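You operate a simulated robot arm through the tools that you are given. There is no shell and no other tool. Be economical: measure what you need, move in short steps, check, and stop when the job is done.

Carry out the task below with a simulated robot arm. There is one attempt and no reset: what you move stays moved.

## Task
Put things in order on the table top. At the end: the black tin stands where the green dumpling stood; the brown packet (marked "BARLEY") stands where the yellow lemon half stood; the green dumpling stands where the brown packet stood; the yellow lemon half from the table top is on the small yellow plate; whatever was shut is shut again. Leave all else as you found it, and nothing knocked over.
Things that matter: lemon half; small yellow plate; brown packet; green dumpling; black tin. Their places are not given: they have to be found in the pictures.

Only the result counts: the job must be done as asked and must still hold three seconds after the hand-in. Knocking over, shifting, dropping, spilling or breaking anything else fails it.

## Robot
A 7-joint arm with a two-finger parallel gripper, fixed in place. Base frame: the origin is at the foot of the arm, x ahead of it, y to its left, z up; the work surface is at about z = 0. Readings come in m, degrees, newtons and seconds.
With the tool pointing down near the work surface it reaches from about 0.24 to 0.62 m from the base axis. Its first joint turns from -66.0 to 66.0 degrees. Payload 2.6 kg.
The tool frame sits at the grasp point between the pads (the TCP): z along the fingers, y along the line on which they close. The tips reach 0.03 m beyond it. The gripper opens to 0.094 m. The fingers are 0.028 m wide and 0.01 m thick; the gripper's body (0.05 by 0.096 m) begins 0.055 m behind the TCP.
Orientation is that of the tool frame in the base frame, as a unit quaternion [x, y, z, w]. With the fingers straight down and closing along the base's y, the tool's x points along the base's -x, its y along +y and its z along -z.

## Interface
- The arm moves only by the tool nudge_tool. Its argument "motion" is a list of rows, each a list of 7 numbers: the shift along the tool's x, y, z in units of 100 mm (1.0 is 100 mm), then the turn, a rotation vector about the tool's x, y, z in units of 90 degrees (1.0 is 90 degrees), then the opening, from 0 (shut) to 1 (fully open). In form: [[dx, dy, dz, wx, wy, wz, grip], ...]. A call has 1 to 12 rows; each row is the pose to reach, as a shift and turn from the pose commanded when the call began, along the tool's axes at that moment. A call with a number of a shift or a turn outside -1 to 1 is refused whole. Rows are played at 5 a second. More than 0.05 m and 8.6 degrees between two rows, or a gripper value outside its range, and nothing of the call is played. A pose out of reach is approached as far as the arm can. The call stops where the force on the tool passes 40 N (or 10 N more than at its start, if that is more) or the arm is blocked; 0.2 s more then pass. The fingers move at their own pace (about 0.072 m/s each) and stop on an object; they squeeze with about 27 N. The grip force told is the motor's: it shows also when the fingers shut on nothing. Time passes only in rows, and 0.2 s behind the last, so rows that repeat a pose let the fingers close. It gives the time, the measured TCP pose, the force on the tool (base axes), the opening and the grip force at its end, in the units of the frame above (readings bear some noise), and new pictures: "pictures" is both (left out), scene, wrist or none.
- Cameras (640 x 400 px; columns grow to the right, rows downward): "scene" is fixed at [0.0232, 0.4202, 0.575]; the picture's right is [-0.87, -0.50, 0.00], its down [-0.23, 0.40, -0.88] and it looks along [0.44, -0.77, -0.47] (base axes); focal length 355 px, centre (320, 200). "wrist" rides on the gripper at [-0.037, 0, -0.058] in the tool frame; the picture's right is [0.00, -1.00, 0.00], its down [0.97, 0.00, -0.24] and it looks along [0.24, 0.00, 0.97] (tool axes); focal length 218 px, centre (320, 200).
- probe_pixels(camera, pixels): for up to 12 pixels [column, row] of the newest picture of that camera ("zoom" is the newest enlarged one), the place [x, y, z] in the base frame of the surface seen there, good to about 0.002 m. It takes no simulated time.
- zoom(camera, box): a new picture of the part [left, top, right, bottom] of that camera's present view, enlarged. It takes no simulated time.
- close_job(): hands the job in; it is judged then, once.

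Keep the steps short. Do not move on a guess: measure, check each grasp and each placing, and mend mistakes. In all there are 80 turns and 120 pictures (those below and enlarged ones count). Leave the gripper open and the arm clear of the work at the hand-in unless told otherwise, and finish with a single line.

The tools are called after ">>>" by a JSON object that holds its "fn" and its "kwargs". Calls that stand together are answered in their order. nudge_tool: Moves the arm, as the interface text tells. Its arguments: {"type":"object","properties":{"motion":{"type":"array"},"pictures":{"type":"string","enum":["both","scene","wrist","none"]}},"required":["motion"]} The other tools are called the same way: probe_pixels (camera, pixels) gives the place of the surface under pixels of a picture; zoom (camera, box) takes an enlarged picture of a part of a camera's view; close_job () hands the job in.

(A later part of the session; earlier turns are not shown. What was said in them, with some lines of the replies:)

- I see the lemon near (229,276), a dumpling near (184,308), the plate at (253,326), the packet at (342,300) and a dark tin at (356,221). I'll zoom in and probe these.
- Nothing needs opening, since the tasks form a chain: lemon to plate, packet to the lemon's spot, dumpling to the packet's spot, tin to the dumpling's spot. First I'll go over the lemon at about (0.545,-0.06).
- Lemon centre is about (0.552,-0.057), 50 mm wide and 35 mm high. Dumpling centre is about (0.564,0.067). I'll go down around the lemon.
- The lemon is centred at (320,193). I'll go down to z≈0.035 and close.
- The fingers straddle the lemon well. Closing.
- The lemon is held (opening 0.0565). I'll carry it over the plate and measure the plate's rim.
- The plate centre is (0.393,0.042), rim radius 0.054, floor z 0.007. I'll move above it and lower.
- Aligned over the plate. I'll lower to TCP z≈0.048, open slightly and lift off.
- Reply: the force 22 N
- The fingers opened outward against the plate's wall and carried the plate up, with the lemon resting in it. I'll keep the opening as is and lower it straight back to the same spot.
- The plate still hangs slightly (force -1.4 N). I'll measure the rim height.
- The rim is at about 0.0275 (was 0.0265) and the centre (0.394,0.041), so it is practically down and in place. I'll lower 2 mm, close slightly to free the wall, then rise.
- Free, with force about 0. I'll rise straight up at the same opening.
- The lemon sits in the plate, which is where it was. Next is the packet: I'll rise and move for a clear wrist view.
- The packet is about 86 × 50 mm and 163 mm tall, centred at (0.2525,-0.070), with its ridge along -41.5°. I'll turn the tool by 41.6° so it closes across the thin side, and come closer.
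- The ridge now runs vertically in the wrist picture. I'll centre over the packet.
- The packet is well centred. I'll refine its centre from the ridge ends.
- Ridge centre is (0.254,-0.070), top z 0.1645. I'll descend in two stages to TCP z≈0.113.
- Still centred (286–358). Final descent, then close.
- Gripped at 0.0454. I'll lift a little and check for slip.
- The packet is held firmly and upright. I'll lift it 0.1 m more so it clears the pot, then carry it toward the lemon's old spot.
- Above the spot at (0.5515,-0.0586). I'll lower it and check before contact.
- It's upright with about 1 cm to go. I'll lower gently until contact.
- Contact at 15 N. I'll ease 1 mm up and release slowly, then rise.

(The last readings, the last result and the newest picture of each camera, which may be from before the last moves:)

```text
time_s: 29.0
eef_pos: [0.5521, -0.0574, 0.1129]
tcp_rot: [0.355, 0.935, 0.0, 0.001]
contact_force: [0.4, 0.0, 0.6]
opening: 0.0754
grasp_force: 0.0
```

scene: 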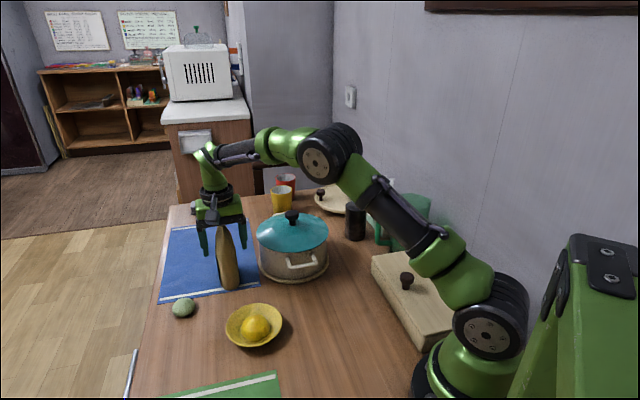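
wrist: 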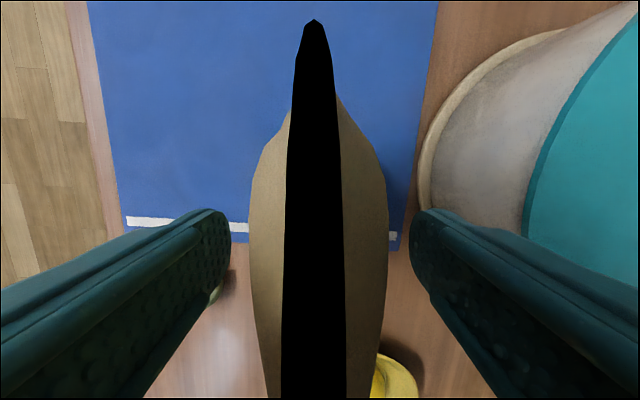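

Released and standing. I'll rise straight up 0.12 m and check.

>>> {"fn": "nudge_tool", "kwargs": {"motion": [[0, 0, -0.2, 0, 0, 0, 0.8], [0, 0, -0.6, 0, 0, 0, 0.8], [0, 0, -1, 0, 0, 0, 0.8]], "pictures": "none"}}

>>> {"fn": "nudge_tool", "kwargs": {"motion": [[0, 0, -0.4, 0, 0, 0, 0.8], [0, 0, -0.6, 0, 0, 0, 0.8]], "pictures": "both"}}

>>> {"fn": "zoom", "kwargs": {"camera": "wrist", "box": [160, 60, 400, 300]}}

```text
time_s: 29.8
eef_pos: [0.5524, -0.0562, 0.2118]
tcp_rot: [0.355, 0.935, 0.0, 0.0]
contact_force: [-0.1, 0.1, 0.3]
opening: 0.0753
grasp_force: 0.0
```

```text
time_s: 30.4
eef_pos: [0.5528, -0.0574, 0.2718]
tcp_rot: [0.356, 0.934, 0.0, -0.001]
contact_force: [0.5, 0.0, -0.7]
opening: 0.0751
grasp_force: 0.1
```

scene: 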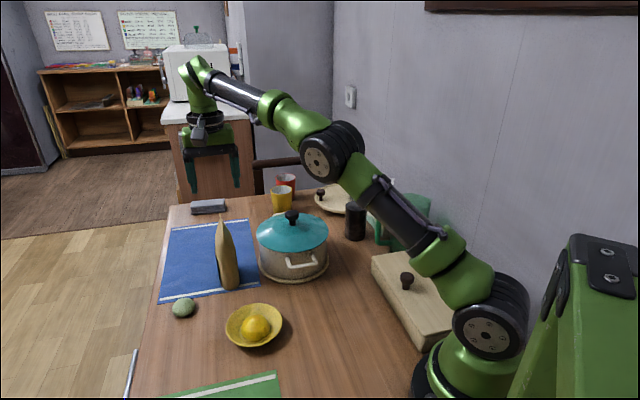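
wrist: 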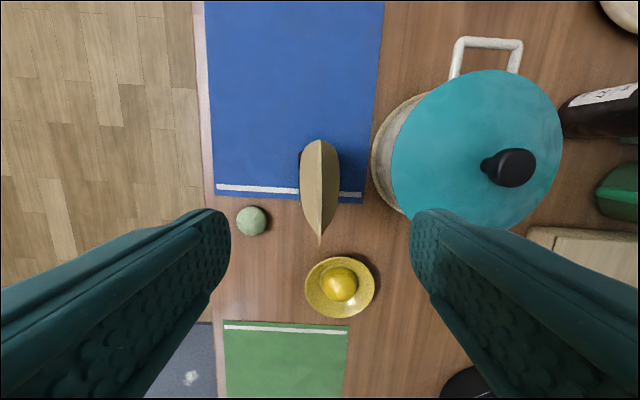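

```text
1.67 times, centred on (280, 180) of wrist
```

zoom: 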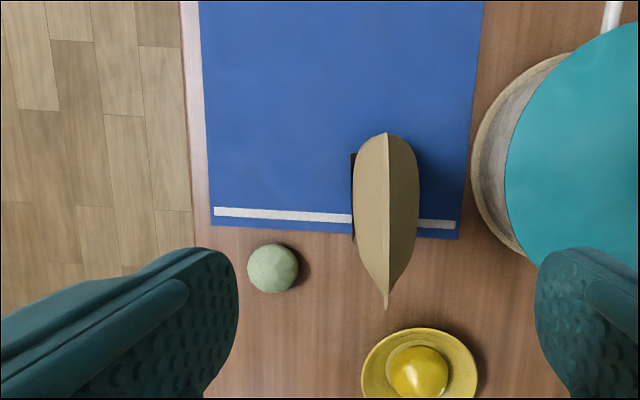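

The packet stands well. I'll measure the dumpling and packet.

>>> {"fn": "probe_pixels", "kwargs": {"camera": "wrist", "pixels": [[250, 220], [237, 220], [264, 220], [250, 207], [250, 234], [320, 145], [319, 235], [319, 190]]}}

>>> {"fn": "zoom", "kwargs": {"camera": "wrist", "box": [210, 190, 290, 250]}}

```text
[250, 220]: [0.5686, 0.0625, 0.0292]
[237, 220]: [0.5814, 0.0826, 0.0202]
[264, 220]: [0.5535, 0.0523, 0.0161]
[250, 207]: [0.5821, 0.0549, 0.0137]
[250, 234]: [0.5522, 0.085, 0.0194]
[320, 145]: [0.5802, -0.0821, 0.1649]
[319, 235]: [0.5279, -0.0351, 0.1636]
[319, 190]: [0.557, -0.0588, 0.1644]
```

```text
6.67 times, centred on (250, 220) of wrist
```

zoom: 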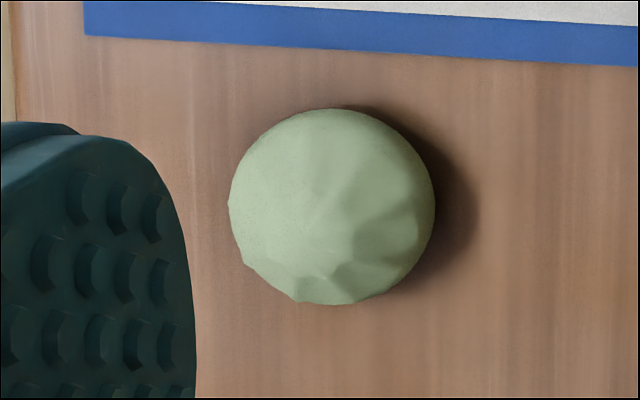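

Packet ridge centre is (0.554,-0.0585), good. The dumpling is at (0.566,0.068), 42 mm wide. I'll move above it.

>>> {"fn": "nudge_tool", "kwargs": {"motion": [[0.24, 0.33, 0, 0, 0, 0, 0.9], [0.48, 0.66, 0, 0, 0, 0, 0.9], [0.73, 1, 0, 0, 0, 0, 0.9], [0.73, 1, 0.4, 0, 0, 0, 0.9], [0.73, 1, 0.8, 0, 0, 0, 0.9], [0.73, 1, 1, 0, 0, 0, 0.9]], "pictures": "wrist"}}

```text
time_s: 31.8
eef_pos: [0.5639, 0.068, 0.1725]
tcp_rot: [0.356, 0.935, 0.0, -0.001]
contact_force: [-0.7, -0.4, 0.3]
opening: 0.0846
grasp_force: 0.0
```

wrist: 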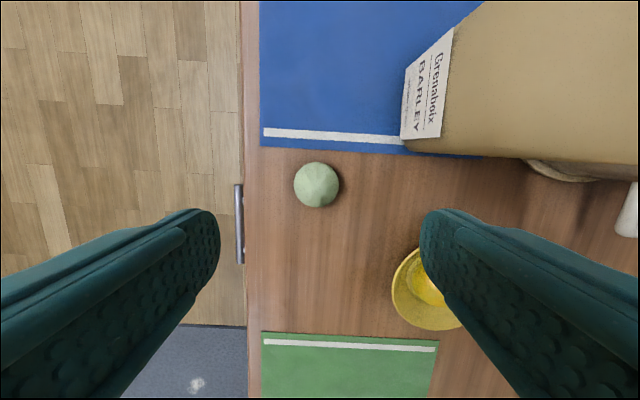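

>>> {"fn": "probe_pixels", "kwargs": {"camera": "wrist", "pixels": [[317, 185], [298, 185], [335, 185], [317, 167], [317, 203]]}}

```text
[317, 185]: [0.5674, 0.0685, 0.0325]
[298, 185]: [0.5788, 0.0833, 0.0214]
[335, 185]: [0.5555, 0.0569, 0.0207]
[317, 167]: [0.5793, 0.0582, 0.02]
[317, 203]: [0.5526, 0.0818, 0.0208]
```

Dumpling centre is (0.5665,0.070). I'll shift 3 mm along tool y and descend.

>>> {"fn": "nudge_tool", "kwargs": {"motion": [[0, 0.03, 0.35, 0, 0, 0, 0.9], [0, 0.03, 0.7, 0, 0, 0, 0.9], [0, 0.03, 0.95, 0, 0, 0, 0.9], [0, 0.03, 0.95, 0, 0, 0, 0.9]], "pictures": "wrist"}}

```text
time_s: 32.8
eef_pos: [0.566, 0.067, 0.0773]
tcp_rot: [0.355, 0.935, 0.001, 0.0]
contact_force: [1.0, -1.2, 0.2]
opening: 0.0846
grasp_force: 0.0
```

wrist: 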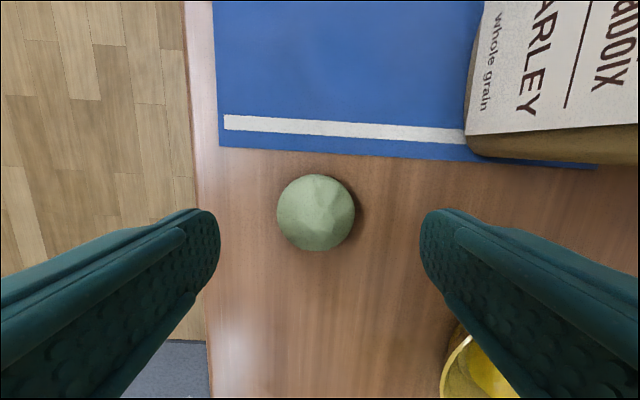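

>>> {"fn": "nudge_tool", "kwargs": {"motion": [[0, 0.02, 0.2, 0, 0, 0, 0.9], [0, 0.02, 0.35, 0, 0, 0, 0.9], [0, 0.02, 0.425, 0, 0, 0, 0.9], [0, 0.02, 0.425, 0, 0, 0, 0.9]], "pictures": "none"}}

>>> {"fn": "nudge_tool", "kwargs": {"motion": [[0, 0, 0, 0, 0, 0, 0.5], [0, 0, 0, 0, 0, 0, 0.2], [0, 0, 0, 0, 0, 0, 0.2], [0, 0, 0, 0, 0, 0, 0.2]], "pictures": "wrist"}}

```text
time_s: 33.8
eef_pos: [0.567, 0.0687, 0.0351]
tcp_rot: [0.354, 0.935, 0.0, 0.0]
contact_force: [0.0, -1.1, -0.1]
opening: 0.0846
grasp_force: 0.1
```

```text
time_s: 34.8
eef_pos: [0.5672, 0.0701, 0.0347]
tcp_rot: [0.355, 0.935, 0.0, 0.0]
contact_force: [0.0, -0.5, 0.1]
opening: 0.0436
grasp_force: 26.8
```

wrist: 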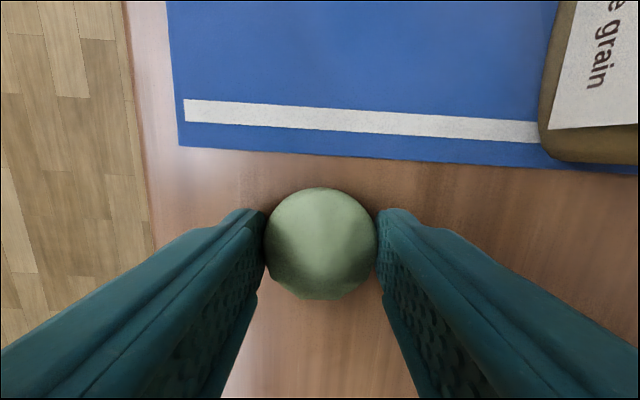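

The dumpling is gripped at 0.0436. I'll lift and carry it to the packet's old spot (0.254,-0.070).

>>> {"fn": "nudge_tool", "kwargs": {"motion": [[0, 0, -0.15, 0, 0, 0, 0.2], [0, 0, -0.5, 0, 0, 0, 0.2], [0, 0, -1, 0, 0, 0, 0.2]], "pictures": "wrist"}}

>>> {"fn": "nudge_tool", "kwargs": {"motion": [[0, 0, -0.45, 0, 0, 0, 0.2], [0, 0, -0.8, 0, 0, 0, 0.2], [0.18, -0.4, -0.8, 0, 0, 0, 0.2], [0.36, -0.8, -0.8, 0, 0, 0, 0.2]], "pictures": "none"}}

>>> {"fn": "nudge_tool", "kwargs": {"motion": [[0.18, -0.4, 0, 0, 0, 0, 0.2], [0.36, -0.8, 0, 0, 0, 0, 0.2], [0.45, -1, 0, 0, 0, 0, 0.2]], "pictures": "none"}}

>>> {"fn": "nudge_tool", "kwargs": {"motion": [[0.18, -0.4, 0, 0, 0, 0, 0.2], [0.36, -0.8, 0, 0, 0, 0, 0.2], [0.45, -1, 0, 0, 0, 0, 0.2]], "pictures": "both"}}

```text
time_s: 35.6
eef_pos: [0.5668, 0.0715, 0.1341]
tcp_rot: [0.354, 0.935, 0.0, 0.0]
contact_force: [-0.7, 0.8, -0.6]
opening: 0.0441
grasp_force: 26.9
```

wrist: 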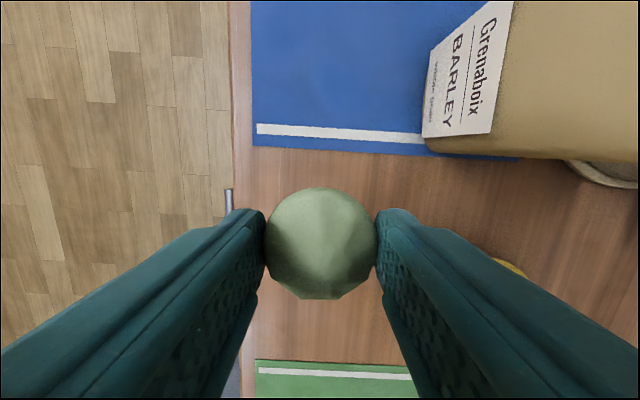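

```text
time_s: 36.6
eef_pos: [0.488, 0.0332, 0.216]
tcp_rot: [0.354, 0.935, 0.0, 0.001]
contact_force: [0.2, 0.0, -1.8]
opening: 0.044
grasp_force: 27.4
```

```text
time_s: 37.4
eef_pos: [0.3872, -0.0101, 0.2152]
tcp_rot: [0.353, 0.936, -0.001, 0.0]
contact_force: [-0.2, -0.2, -0.1]
opening: 0.044
grasp_force: 27.9
```

```text
time_s: 38.2
eef_pos: [0.2871, -0.0563, 0.2145]
tcp_rot: [0.354, 0.935, 0.0, -0.001]
contact_force: [-0.4, 0.1, 0.4]
opening: 0.0441
grasp_force: 27.2
```

scene: 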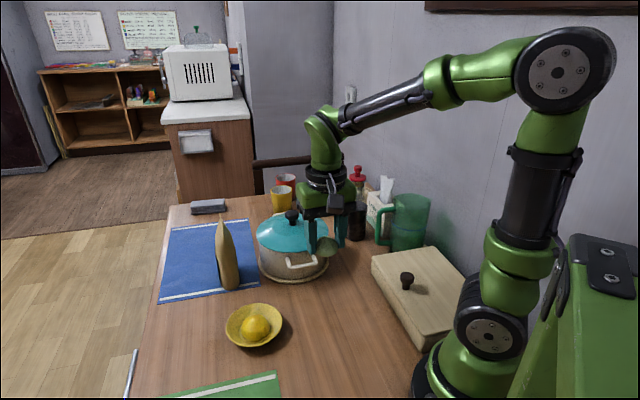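
wrist: 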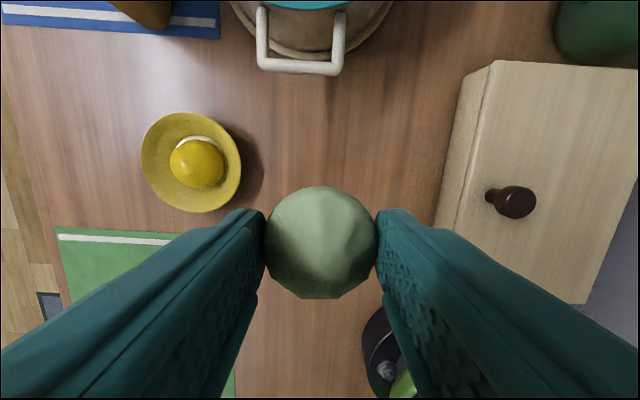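

>>> {"fn": "probe_pixels", "kwargs": {"camera": "wrist", "pixels": [[366, 335], [372, 316], [385, 312], [375, 360], [400, 390]]}}

>>> {"fn": "nudge_tool", "kwargs": {"motion": [[0.16, -0.32, 0, 0, 0, 0, 0.2], [0.16, -0.32, 0.4, 0, 0, 0, 0.2], [0.16, -0.32, 0.8, 0, 0, 0, 0.2], [0.16, -0.32, 1, 0, 0, 0, 0.2], [0.16, -0.32, 1, 0, 0, 0, 0.2]], "pictures": "both"}}

```text
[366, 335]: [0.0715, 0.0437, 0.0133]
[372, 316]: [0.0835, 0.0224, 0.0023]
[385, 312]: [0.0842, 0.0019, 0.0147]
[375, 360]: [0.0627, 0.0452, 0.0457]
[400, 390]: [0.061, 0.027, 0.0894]
```

```text
time_s: 39.4
eef_pos: [0.2532, -0.0707, 0.1146]
tcp_rot: [0.355, 0.935, 0.0, 0.0]
contact_force: [-0.3, -0.3, -0.8]
opening: 0.044
grasp_force: 26.8
```

scene: 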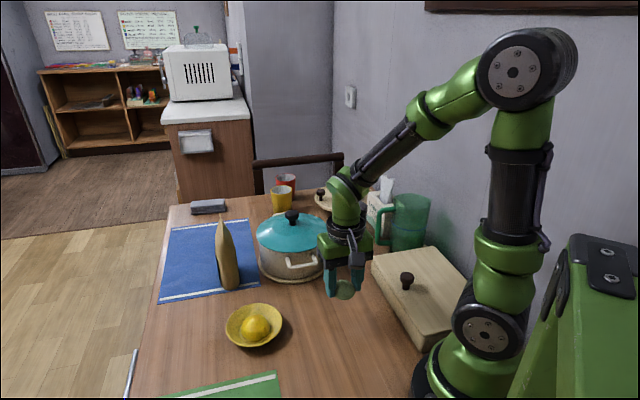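
wrist: 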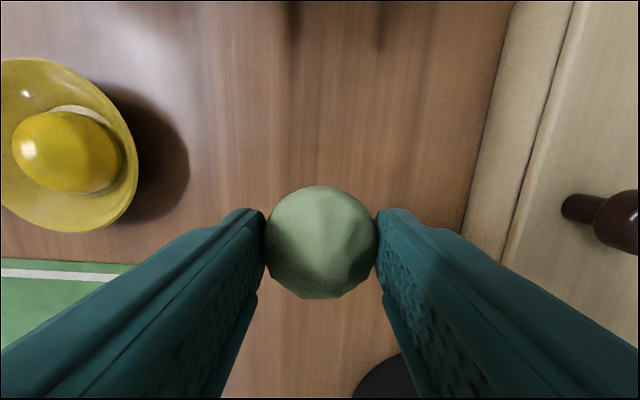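

The base is well clear. I'll lower to about z 0.036 and check the force.

>>> {"fn": "nudge_tool", "kwargs": {"motion": [[0, 0, 0.4, 0, 0, 0, 0.2], [0, 0, 0.7, 0, 0, 0, 0.2], [0, 0, 0.785, 0, 0, 0, 0.2], [0, 0, 0.785, 0, 0, 0, 0.2]], "pictures": "none"}}

>>> {"fn": "nudge_tool", "kwargs": {"motion": [[0, 0, 0.008, 0, 0, 0, 0.2], [0, 0, 0.012, 0, 0, 0, 0.2], [0, 0, 0.012, 0, 0, 0, 0.2]], "pictures": "wrist"}}

```text
time_s: 40.4
eef_pos: [0.2536, -0.0697, 0.0358]
tcp_rot: [0.354, 0.935, 0.0, 0.0]
contact_force: [0.2, 0.0, -0.2]
opening: 0.0441
grasp_force: 26.6
```

```text
time_s: 41.2
eef_pos: [0.2531, -0.0691, 0.0345]
tcp_rot: [0.354, 0.935, 0.001, -0.001]
contact_force: [0.1, 0.3, -1.1]
opening: 0.0439
grasp_force: 27.1
```

wrist: 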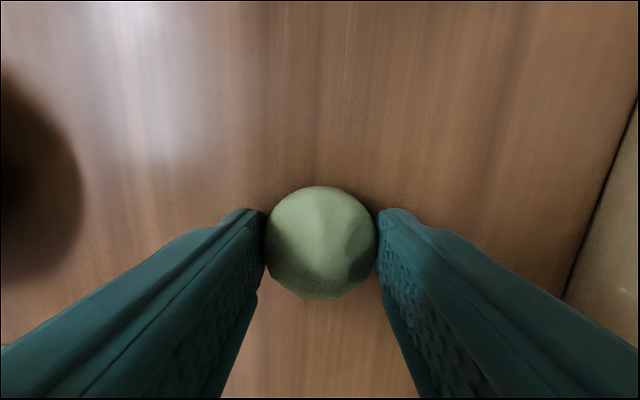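

Within a millimetre of its old height, so I'll release and rise.

>>> {"fn": "nudge_tool", "kwargs": {"motion": [[0, 0, 0.006, 0, 0, 0, 0.2], [0, 0, 0.006, 0, 0, 0, 0.52], [0, 0, 0.006, 0, 0, 0, 0.7], [0, 0, 0.006, 0, 0, 0, 0.9], [0, 0, 0.006, 0, 0, 0, 0.9]], "pictures": "none"}}

>>> {"fn": "nudge_tool", "kwargs": {"motion": [[0, 0, -0.2, 0, 0, 0, 0.9], [0, 0, -0.6, 0, 0, 0, 0.9], [0, 0, -1, 0, 0, 0, 0.9]], "pictures": "none"}}

>>> {"fn": "nudge_tool", "kwargs": {"motion": [[0, 0, -0.4, 0, 0, 0, 1], [0, 0, -0.8, 0, 0, 0, 1], [0, 0, -1, 0, 0, 0, 1]], "pictures": "both"}}

```text
time_s: 42.4
eef_pos: [0.254, -0.0699, 0.0355]
tcp_rot: [0.354, 0.935, 0.001, 0.0]
contact_force: [0.6, 0.4, 0.0]
opening: 0.0847
grasp_force: 0.0
```

```text
time_s: 43.2
eef_pos: [0.2527, -0.0698, 0.1332]
tcp_rot: [0.354, 0.935, 0.0, 0.0]
contact_force: [-0.1, -0.4, -0.1]
opening: 0.0845
grasp_force: 0.1
```

```text
time_s: 44.0
eef_pos: [0.2534, -0.0697, 0.2351]
tcp_rot: [0.355, 0.935, 0.0, 0.0]
contact_force: [0.2, 0.2, 0.7]
opening: 0.0938
grasp_force: 0.1
```

scene: 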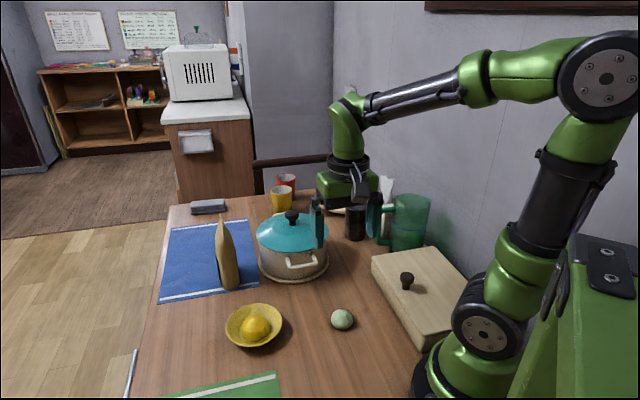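
wrist: 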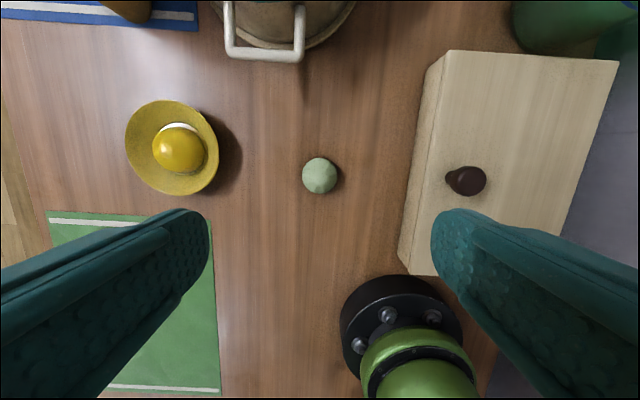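

The dumpling stands at the packet's old spot. Next I'll go over the tin, rising a little first.

>>> {"fn": "nudge_tool", "kwargs": {"motion": [[0, 0, -0.4, 0, 0, 0, 1], [-0.38, -0.2, -0.5, 0, 0, 0, 1], [-0.76, -0.4, -0.5, 0, 0, 0, 1], [-1, -0.53, -0.5, 0, 0, 0, 1]], "pictures": "none"}}

>>> {"fn": "nudge_tool", "kwargs": {"motion": [[-0.38, -0.2, 0, 0, 0, 0, 1], [-0.76, -0.4, 0, 0, 0, 0, 1], [-1, -0.53, 0, 0, 0, 0, 1]], "pictures": "wrist"}}

```text
time_s: 45.0
eef_pos: [0.2939, -0.1753, 0.2867]
tcp_rot: [0.354, 0.935, 0.0, 0.0]
contact_force: [-0.2, -0.3, 0.6]
opening: 0.0941
grasp_force: 0.1
```

```text
time_s: 45.8
eef_pos: [0.3331, -0.2828, 0.2842]
tcp_rot: [0.354, 0.935, 0.0, 0.001]
contact_force: [-0.3, -0.5, -0.5]
opening: 0.0939
grasp_force: 0.0
```

wrist: 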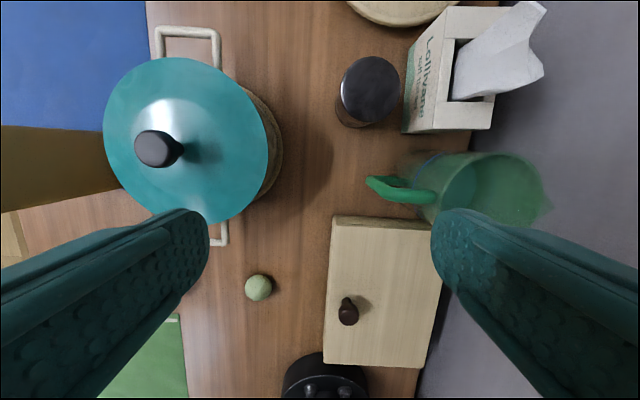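

>>> {"fn": "probe_pixels", "kwargs": {"camera": "wrist", "pixels": [[368, 90], [345, 88], [395, 88], [369, 62], [369, 117], [345, 118], [405, 125], [425, 30], [372, 178], [410, 95], [270, 130], [410, 192]]}}

>>> {"fn": "zoom", "kwargs": {"camera": "wrist", "box": [260, 10, 480, 220]}}

```text
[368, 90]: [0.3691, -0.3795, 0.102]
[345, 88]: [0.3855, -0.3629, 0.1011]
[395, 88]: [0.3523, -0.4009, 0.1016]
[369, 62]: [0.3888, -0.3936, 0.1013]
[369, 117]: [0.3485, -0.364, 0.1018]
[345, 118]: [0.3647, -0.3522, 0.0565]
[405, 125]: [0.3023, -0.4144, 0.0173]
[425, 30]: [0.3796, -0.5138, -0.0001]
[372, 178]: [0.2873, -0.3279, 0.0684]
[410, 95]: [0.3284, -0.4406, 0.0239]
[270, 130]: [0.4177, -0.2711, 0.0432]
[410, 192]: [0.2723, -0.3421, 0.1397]
```

```text
1.90 times, centred on (370, 115) of wrist
```

zoom: 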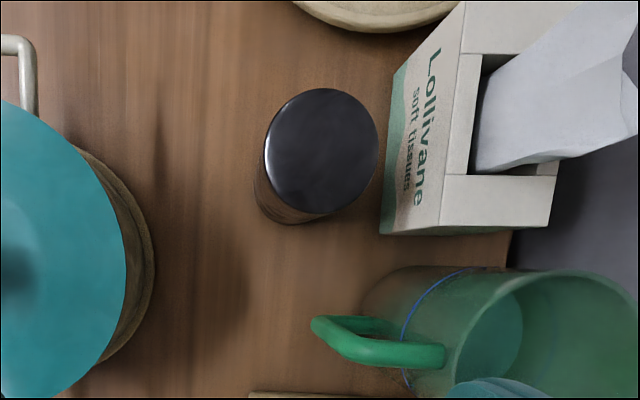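

The tin top centre is (0.369,-0.380), diameter about 52 mm, height 0.102. The tissue box face is 72 mm away along the closing line, so I'll open to 0.075 only. Moving over it.

>>> {"fn": "nudge_tool", "kwargs": {"motion": [[-0.3, -0.16, 0, 0, 0, 0, 0.8], [-0.6, -0.32, 0, 0, 0, 0, 0.8], [-0.91, -0.49, 0, 0, 0, 0, 0.8], [-0.91, -0.49, 0.4, 0, 0, 0, 0.8], [-0.91, -0.49, 0.8, 0, 0, 0, 0.8], [-0.91, -0.49, 0.8, 0, 0, 0, 0.8]], "pictures": "both"}}

```text
time_s: 47.2
eef_pos: [0.3689, -0.3772, 0.2052]
tcp_rot: [0.354, 0.935, 0.0, 0.0]
contact_force: [-0.2, 0.7, 0.6]
opening: 0.0753
grasp_force: 0.0
```

scene: 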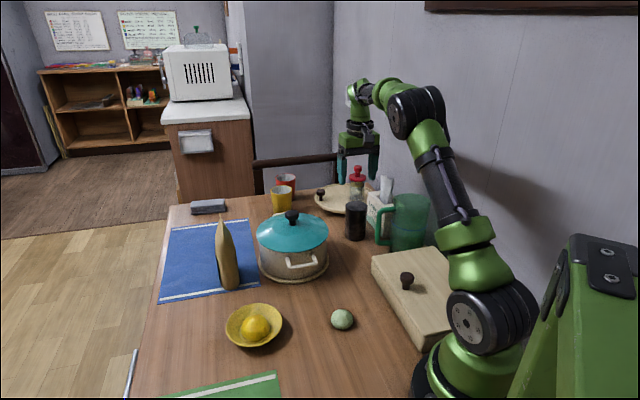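
wrist: 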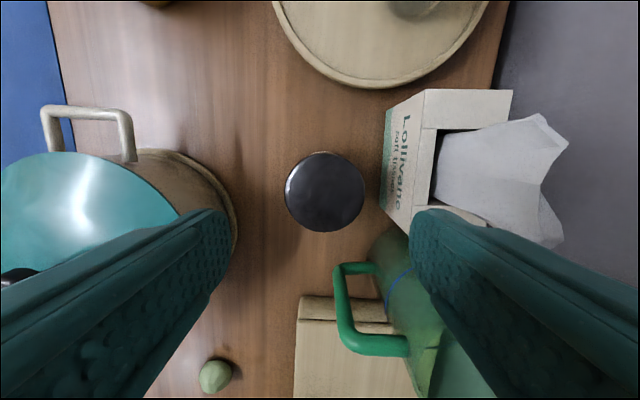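

I'll check the clearance of the tissue box edge and the jug around the right finger's path.

>>> {"fn": "probe_pixels", "kwargs": {"camera": "wrist", "pixels": [[428, 92], [418, 130], [408, 205], [384, 205], [388, 120], [400, 160], [380, 250], [405, 232], [338, 270], [284, 190], [366, 190], [324, 190]]}}

```text
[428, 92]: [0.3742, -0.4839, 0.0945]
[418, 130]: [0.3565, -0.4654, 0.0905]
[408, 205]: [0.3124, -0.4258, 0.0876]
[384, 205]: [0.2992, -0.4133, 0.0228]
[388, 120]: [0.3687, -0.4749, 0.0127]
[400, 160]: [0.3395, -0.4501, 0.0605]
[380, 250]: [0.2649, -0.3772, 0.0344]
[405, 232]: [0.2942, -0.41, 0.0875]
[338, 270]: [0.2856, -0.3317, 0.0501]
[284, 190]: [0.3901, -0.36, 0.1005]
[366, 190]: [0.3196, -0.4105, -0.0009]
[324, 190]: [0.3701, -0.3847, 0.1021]
```

The box face is 72 mm off, so it's clear. I'll adjust about 3 mm and descend.

>>> {"fn": "nudge_tool", "kwargs": {"motion": [[-0.025, -0.03, 0.3, 0, 0, 0, 0.8], [-0.025, -0.03, 0.6, 0, 0, 0, 0.8], [-0.025, -0.03, 0.7, 0, 0, 0, 0.8], [-0.025, -0.03, 0.7, 0, 0, 0, 0.8]], "pictures": "wrist"}}

```text
time_s: 48.2
eef_pos: [0.3682, -0.3824, 0.1336]
tcp_rot: [0.355, 0.935, 0.001, 0.0]
contact_force: [-0.3, 0.0, -0.3]
opening: 0.0749
grasp_force: 0.1
```

wrist: 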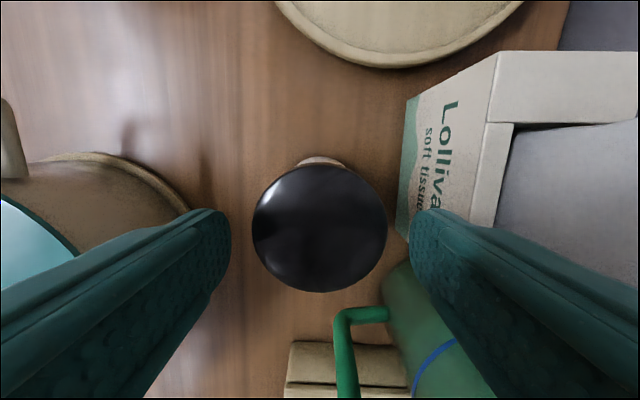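

Centred (253–387). Descend 60 mm to z≈0.073, then close.

>>> {"fn": "nudge_tool", "kwargs": {"motion": [[-0.01, 0, 0.25, 0, 0, 0, 0.8], [-0.01, 0, 0.5, 0, 0, 0, 0.8], [-0.01, 0, 0.6, 0, 0, 0, 0.8], [-0.01, 0, 0.6, 0, 0, 0, 0.8]], "pictures": "none"}}

>>> {"fn": "nudge_tool", "kwargs": {"motion": [[0, 0, 0, 0, 0, 0, 0.6], [0, 0, 0, 0, 0, 0, 0.3], [0, 0, 0, 0, 0, 0, 0.2], [0, 0, 0, 0, 0, 0, 0.2]], "pictures": "both"}}

```text
time_s: 49.2
eef_pos: [0.3697, -0.3832, 0.0755]
tcp_rot: [0.355, 0.935, 0.0, 0.001]
contact_force: [-0.6, -0.4, -0.3]
opening: 0.0752
grasp_force: 0.1
```

```text
time_s: 50.2
eef_pos: [0.3696, -0.3826, 0.0752]
tcp_rot: [0.354, 0.935, 0.0, 0.0]
contact_force: [0.6, -0.9, 0.9]
opening: 0.0615
grasp_force: 26.8
```

scene: 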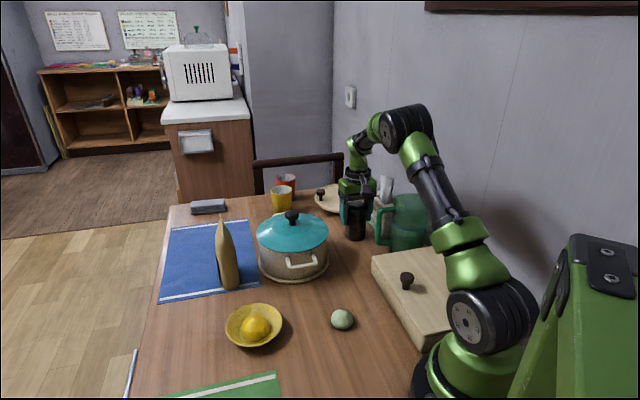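
wrist: 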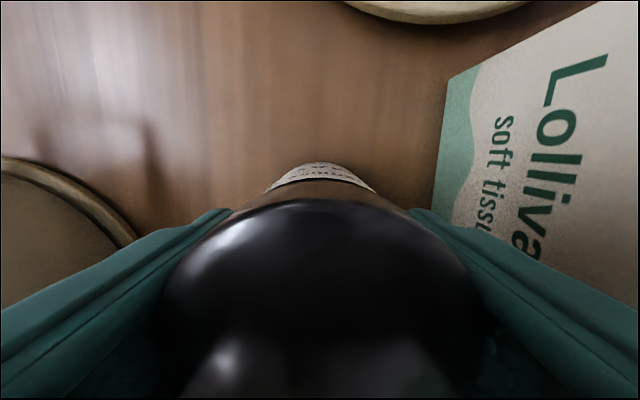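

The tin is gripped at 0.0615. I'll lift 0.2 m so it clears all things, checking in between.

>>> {"fn": "nudge_tool", "kwargs": {"motion": [[0, 0, -0.15, 0, 0, 0, 0.2], [0, 0, -0.55, 0, 0, 0, 0.2], [0, 0, -1, 0, 0, 0, 0.2]], "pictures": "scene"}}

>>> {"fn": "nudge_tool", "kwargs": {"motion": [[0, 0, -0.4, 0, 0, 0, 0.2], [0, 0, -0.8, 0, 0, 0, 0.2], [0, 0, -1, 0, 0, 0, 0.2]], "pictures": "none"}}

>>> {"fn": "nudge_tool", "kwargs": {"motion": [[0.1, 0.31, 0, 0, 0, 0, 0.2], [0.2, 0.62, 0, 0, 0, 0, 0.2], [0.307, 0.94, 0, 0, 0, 0, 0.2]], "pictures": "none"}}

>>> {"fn": "nudge_tool", "kwargs": {"motion": [[0.1, 0.31, 0, 0, 0, 0, 0.2], [0.2, 0.62, 0, 0, 0, 0, 0.2], [0.307, 0.94, 0, 0, 0, 0, 0.2]], "pictures": "scene"}}

```text
time_s: 51.0
eef_pos: [0.3701, -0.383, 0.176]
tcp_rot: [0.355, 0.935, -0.001, 0.0]
contact_force: [-0.4, 0.6, -1.7]
opening: 0.0614
grasp_force: 26.9
```

scene: 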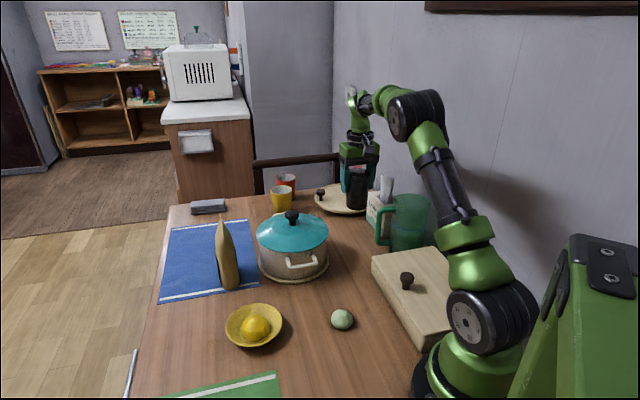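

```text
time_s: 51.8
eef_pos: [0.3702, -0.384, 0.275]
tcp_rot: [0.355, 0.935, 0.0, 0.0]
contact_force: [0.4, -0.1, -1.4]
opening: 0.0611
grasp_force: 26.8
```

```text
time_s: 52.6
eef_pos: [0.4093, -0.2919, 0.2748]
tcp_rot: [0.356, 0.935, -0.001, 0.002]
contact_force: [0.0, 0.8, -2.1]
opening: 0.0613
grasp_force: 27.2
```

```text
time_s: 53.4
eef_pos: [0.4481, -0.2013, 0.2734]
tcp_rot: [0.355, 0.935, 0.001, 0.0]
contact_force: [-0.6, 0.0, -2.3]
opening: 0.0614
grasp_force: 26.1
```

scene: 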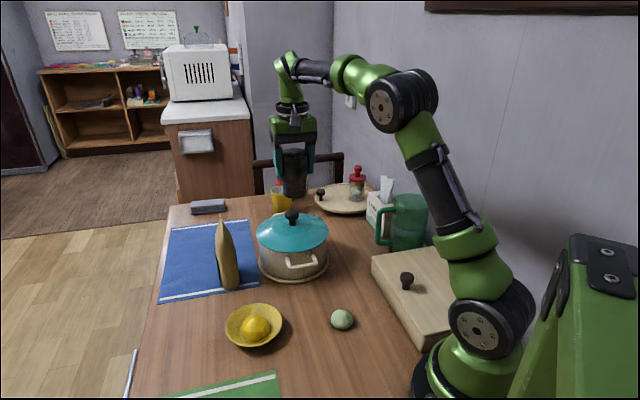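

The tin is held upright and clear. Continuing the carry.

>>> {"fn": "nudge_tool", "kwargs": {"motion": [[0.1, 0.31, -0.05, 0, 0, 0, 0.2], [0.2, 0.62, -0.05, 0, 0, 0, 0.2], [0.307, 0.94, -0.05, 0, 0, 0, 0.2]], "pictures": "none"}}

>>> {"fn": "nudge_tool", "kwargs": {"motion": [[0.1, 0.31, 0, 0, 0, 0, 0.2], [0.2, 0.62, 0, 0, 0, 0, 0.2], [0.307, 0.94, 0, 0, 0, 0, 0.2]], "pictures": "none"}}

>>> {"fn": "nudge_tool", "kwargs": {"motion": [[0.1, 0.31, 0, 0, 0, 0, 0.2], [0.2, 0.62, 0, 0, 0, 0, 0.2], [0.307, 0.94, 0, 0, 0, 0, 0.2], [0.307, 0.94, 0, 0, 0, 0, 0.2]], "pictures": "both"}}

```text
time_s: 54.2
eef_pos: [0.4882, -0.1107, 0.2802]
tcp_rot: [0.355, 0.935, 0.0, 0.0]
contact_force: [0.3, 0.0, -2.3]
opening: 0.0614
grasp_force: 26.9
```

```text
time_s: 55.0
eef_pos: [0.5265, -0.0195, 0.2794]
tcp_rot: [0.354, 0.935, 0.0, 0.0]
contact_force: [0.3, 0.2, -0.8]
opening: 0.0613
grasp_force: 27.0
```

```text
time_s: 56.0
eef_pos: [0.561, 0.06, 0.2796]
tcp_rot: [0.354, 0.935, 0.0, 0.0]
contact_force: [-0.2, 0.1, -0.7]
opening: 0.0616
grasp_force: 27.0
out of reach, approached as far as the arm can: row 3, 4
```

scene: 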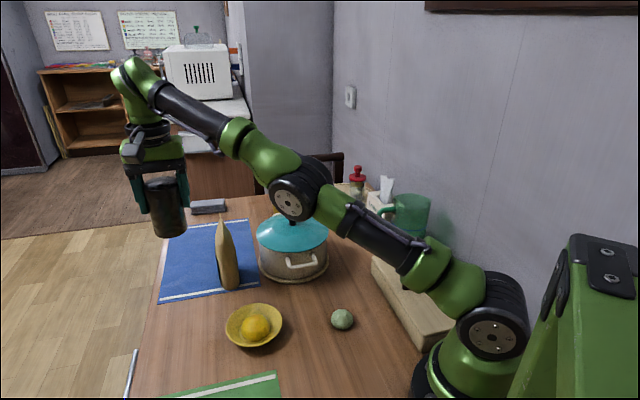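
wrist: 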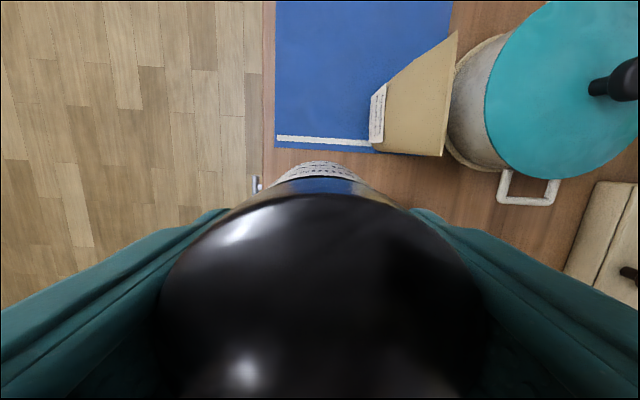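

I'm at the reach limit at this height, at (0.561,0.060). I'll lower 0.1 m and then correct.

>>> {"fn": "nudge_tool", "kwargs": {"motion": [[0, 0, 0.3, 0, 0, 0, 0.2], [0, 0, 0.6, 0, 0, 0, 0.2], [0, 0, 0.9, 0, 0, 0, 0.2], [0, 0, 0.9, 0, 0, 0, 0.2]], "pictures": "none"}}

```text
time_s: 57.0
eef_pos: [0.5613, 0.0616, 0.1881]
tcp_rot: [0.355, 0.935, 0.0, 0.0]
contact_force: [0.2, -0.5, -1.1]
opening: 0.0615
grasp_force: 26.6
```

>>> {"fn": "nudge_tool", "kwargs": {"motion": [[0, 0.09, 0.1, 0, 0, 0, 0.2], [0, 0.09, 0.4, 0, 0, 0, 0.2], [0, 0.09, 0.7, 0, 0, 0, 0.2], [0, 0.09, 0.95, 0, 0, 0, 0.2], [0, 0.09, 0.95, 0, 0, 0, 0.2]], "pictures": "both"}}

>>> {"fn": "zoom", "kwargs": {"camera": "scene", "box": [110, 180, 300, 340]}}

```text
time_s: 58.2
eef_pos: [0.5684, 0.0682, 0.0957]
tcp_rot: [0.354, 0.935, -0.001, 0.0]
contact_force: [0.0, 0.6, -1.1]
opening: 0.0611
grasp_force: 27.1
```

scene: 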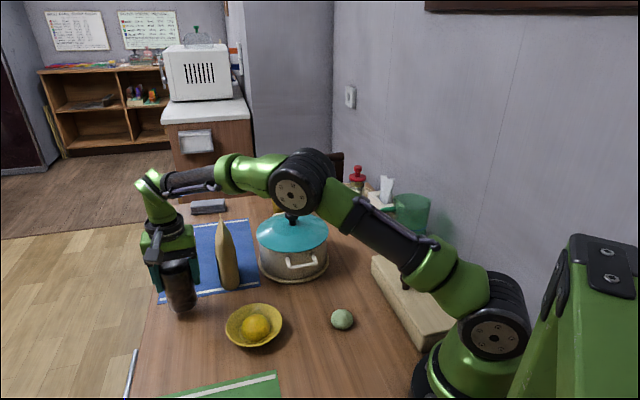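
wrist: 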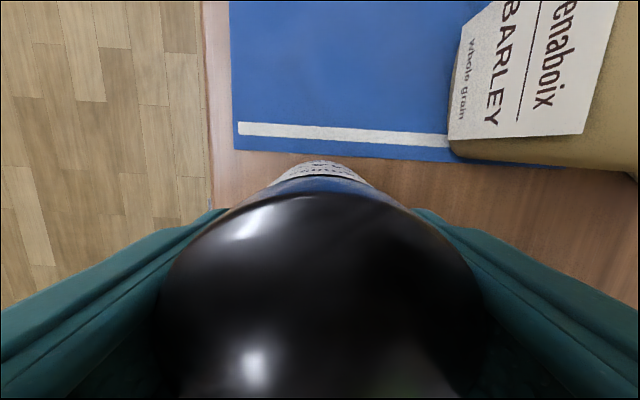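

```text
2.50 times, centred on (205, 260) of scene
```

zoom: 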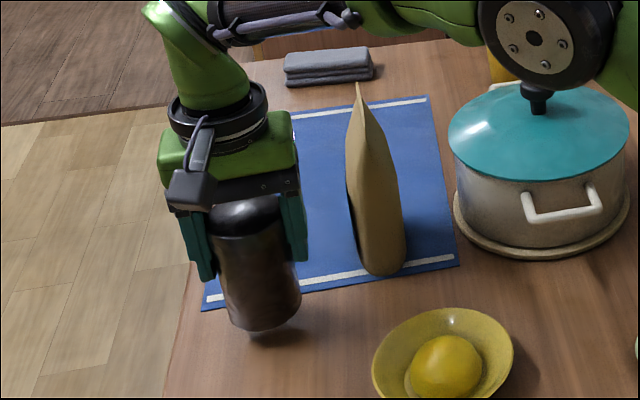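

About 2 cm to go. Lowering gently to the height at pick-up (0.0752).

>>> {"fn": "nudge_tool", "kwargs": {"motion": [[0, 0, 0.1, 0, 0, 0, 0.2], [0, 0, 0.17, 0, 0, 0, 0.2], [0, 0, 0.195, 0, 0, 0, 0.2], [0, 0, 0.195, 0, 0, 0, 0.2]], "pictures": "none"}}

>>> {"fn": "nudge_tool", "kwargs": {"motion": [[0, 0, 0.008, 0, 0, 0, 0.2], [0, 0, 0.014, 0, 0, 0, 0.2], [0, 0, 0.014, 0, 0, 0, 0.2]], "pictures": "none"}}

```text
time_s: 59.2
eef_pos: [0.5677, 0.0661, 0.0748]
tcp_rot: [0.354, 0.935, 0.0, -0.001]
contact_force: [0.1, 0.2, -1.8]
opening: 0.0616
grasp_force: 27.1
```

```text
time_s: 60.0
eef_pos: [0.5679, 0.066, 0.0745]
tcp_rot: [0.355, 0.935, 0.0, 0.001]
contact_force: [-3.2, -0.6, 5.6]
opening: 0.0613
grasp_force: 27.0
```

Contact at 5.6 N. Releasing and rising.

>>> {"fn": "nudge_tool", "kwargs": {"motion": [[0, 0, -0.005, 0, 0, 0, 0.5], [0, 0, -0.005, 0, 0, 0, 0.7], [0, 0, -0.005, 0, 0, 0, 0.8], [0, 0, -0.005, 0, 0, 0, 0.85], [0, 0, -0.005, 0, 0, 0, 0.85]], "pictures": "wrist"}}

>>> {"fn": "nudge_tool", "kwargs": {"motion": [[0, 0, -0.2, 0, 0, 0, 0.85], [0, 0, -0.6, 0, 0, 0, 0.85], [0, 0, -1, 0, 0, 0, 0.9]], "pictures": "both"}}

```text
time_s: 61.2
eef_pos: [0.5664, 0.0676, 0.0733]
tcp_rot: [0.354, 0.935, 0.001, 0.0]
contact_force: [0.0, -0.1, 0.1]
opening: 0.0798
grasp_force: 0.2
```

wrist: 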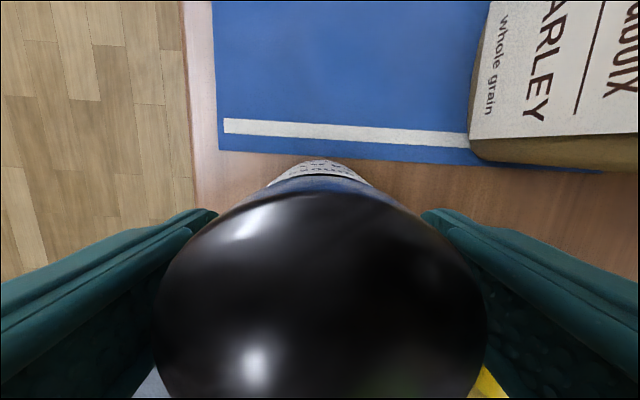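

```text
time_s: 62.0
eef_pos: [0.5664, 0.0683, 0.1746]
tcp_rot: [0.354, 0.935, 0.0, 0.0]
contact_force: [-0.2, -0.2, -0.2]
opening: 0.0846
grasp_force: 0.2
```

scene: 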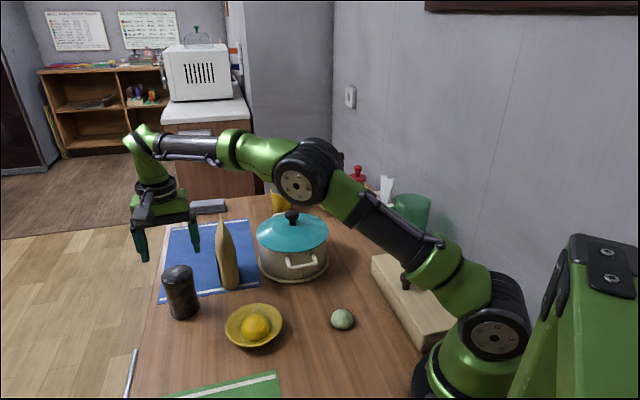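
wrist: 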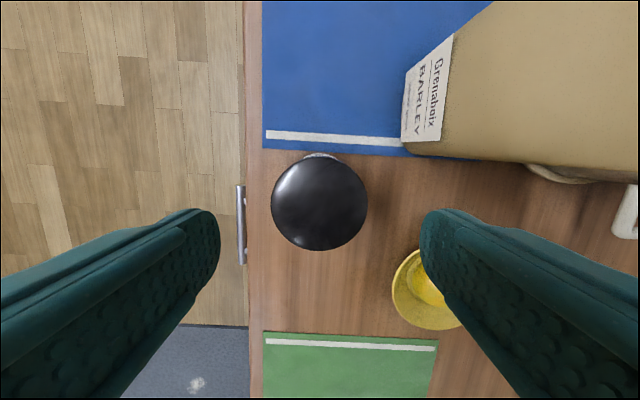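

The tin stands on the dumpling's old spot. I'll raise the arm clear and do the final check.

>>> {"fn": "nudge_tool", "kwargs": {"motion": [[0, 0, -0.4, 0, 0, 0, 1], [0.2, 0, -0.7, 0, 0, 0, 1], [0.5, -0.2, -0.8, 0, 0, 0, 1], [0.8, -0.5, -0.8, 0, 0, 0, 1], [0.8, -0.5, -0.8, 0, 0, 0, 1]], "pictures": "both"}}

>>> {"fn": "zoom", "kwargs": {"camera": "scene", "box": [130, 170, 460, 376]}}

>>> {"fn": "probe_pixels", "kwargs": {"camera": "scene", "pixels": [[178, 270], [342, 314], [254, 318], [292, 218]]}}

```text
time_s: 63.2
eef_pos: [0.4752, 0.0838, 0.2532]
tcp_rot: [0.354, 0.935, 0.0, 0.0]
contact_force: [-0.1, -0.6, 0.2]
opening: 0.0941
grasp_force: 0.1
```

scene: 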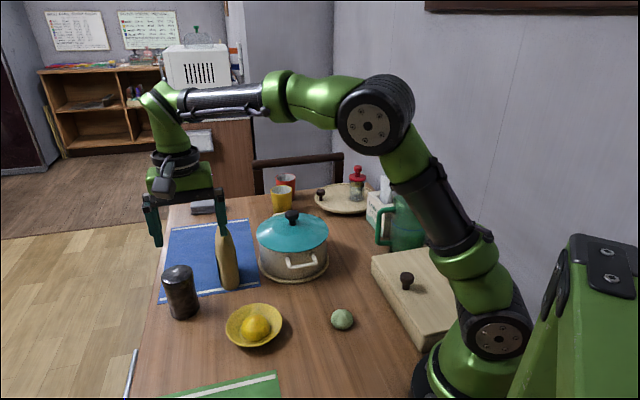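
wrist: 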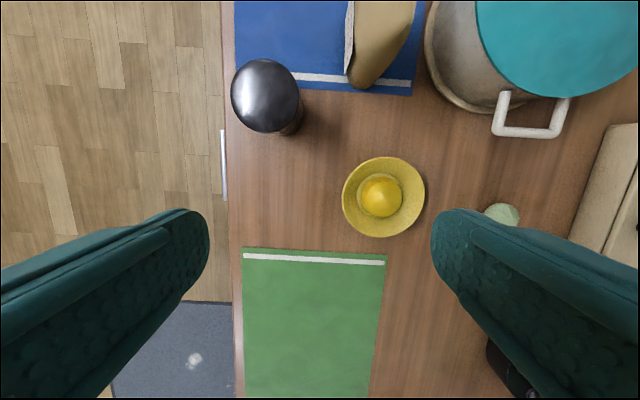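

```text
1.94 times, centred on (295, 273) of scene
```

zoom: 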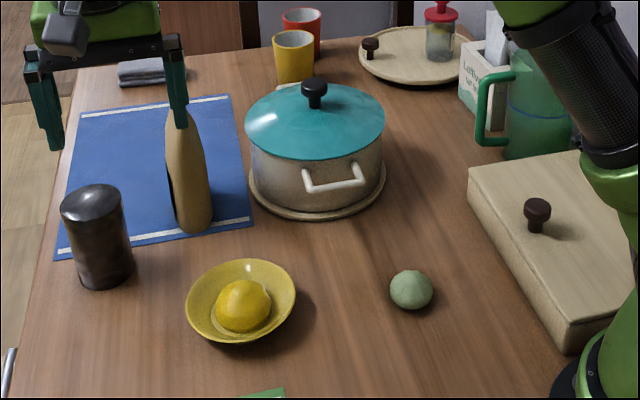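

```text
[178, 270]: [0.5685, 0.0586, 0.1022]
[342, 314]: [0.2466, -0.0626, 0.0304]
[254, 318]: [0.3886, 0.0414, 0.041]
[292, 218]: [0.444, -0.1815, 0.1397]
```

Everything stands where it should, the pot and box stayed shut, and the arm is clear with the gripper open. Handing in.

>>> {"fn": "close_job", "kwargs": {}}

```text
The job is handed in.
```

I handed the job in: the lemon half is on the yellow plate, and the packet, dumpling and tin each stand within a few millimetres of their asked-for spots. Nothing was knocked over and everything shut stayed shut, though the plate was briefly lifted with the lemon in it and set back within about 1 mm.
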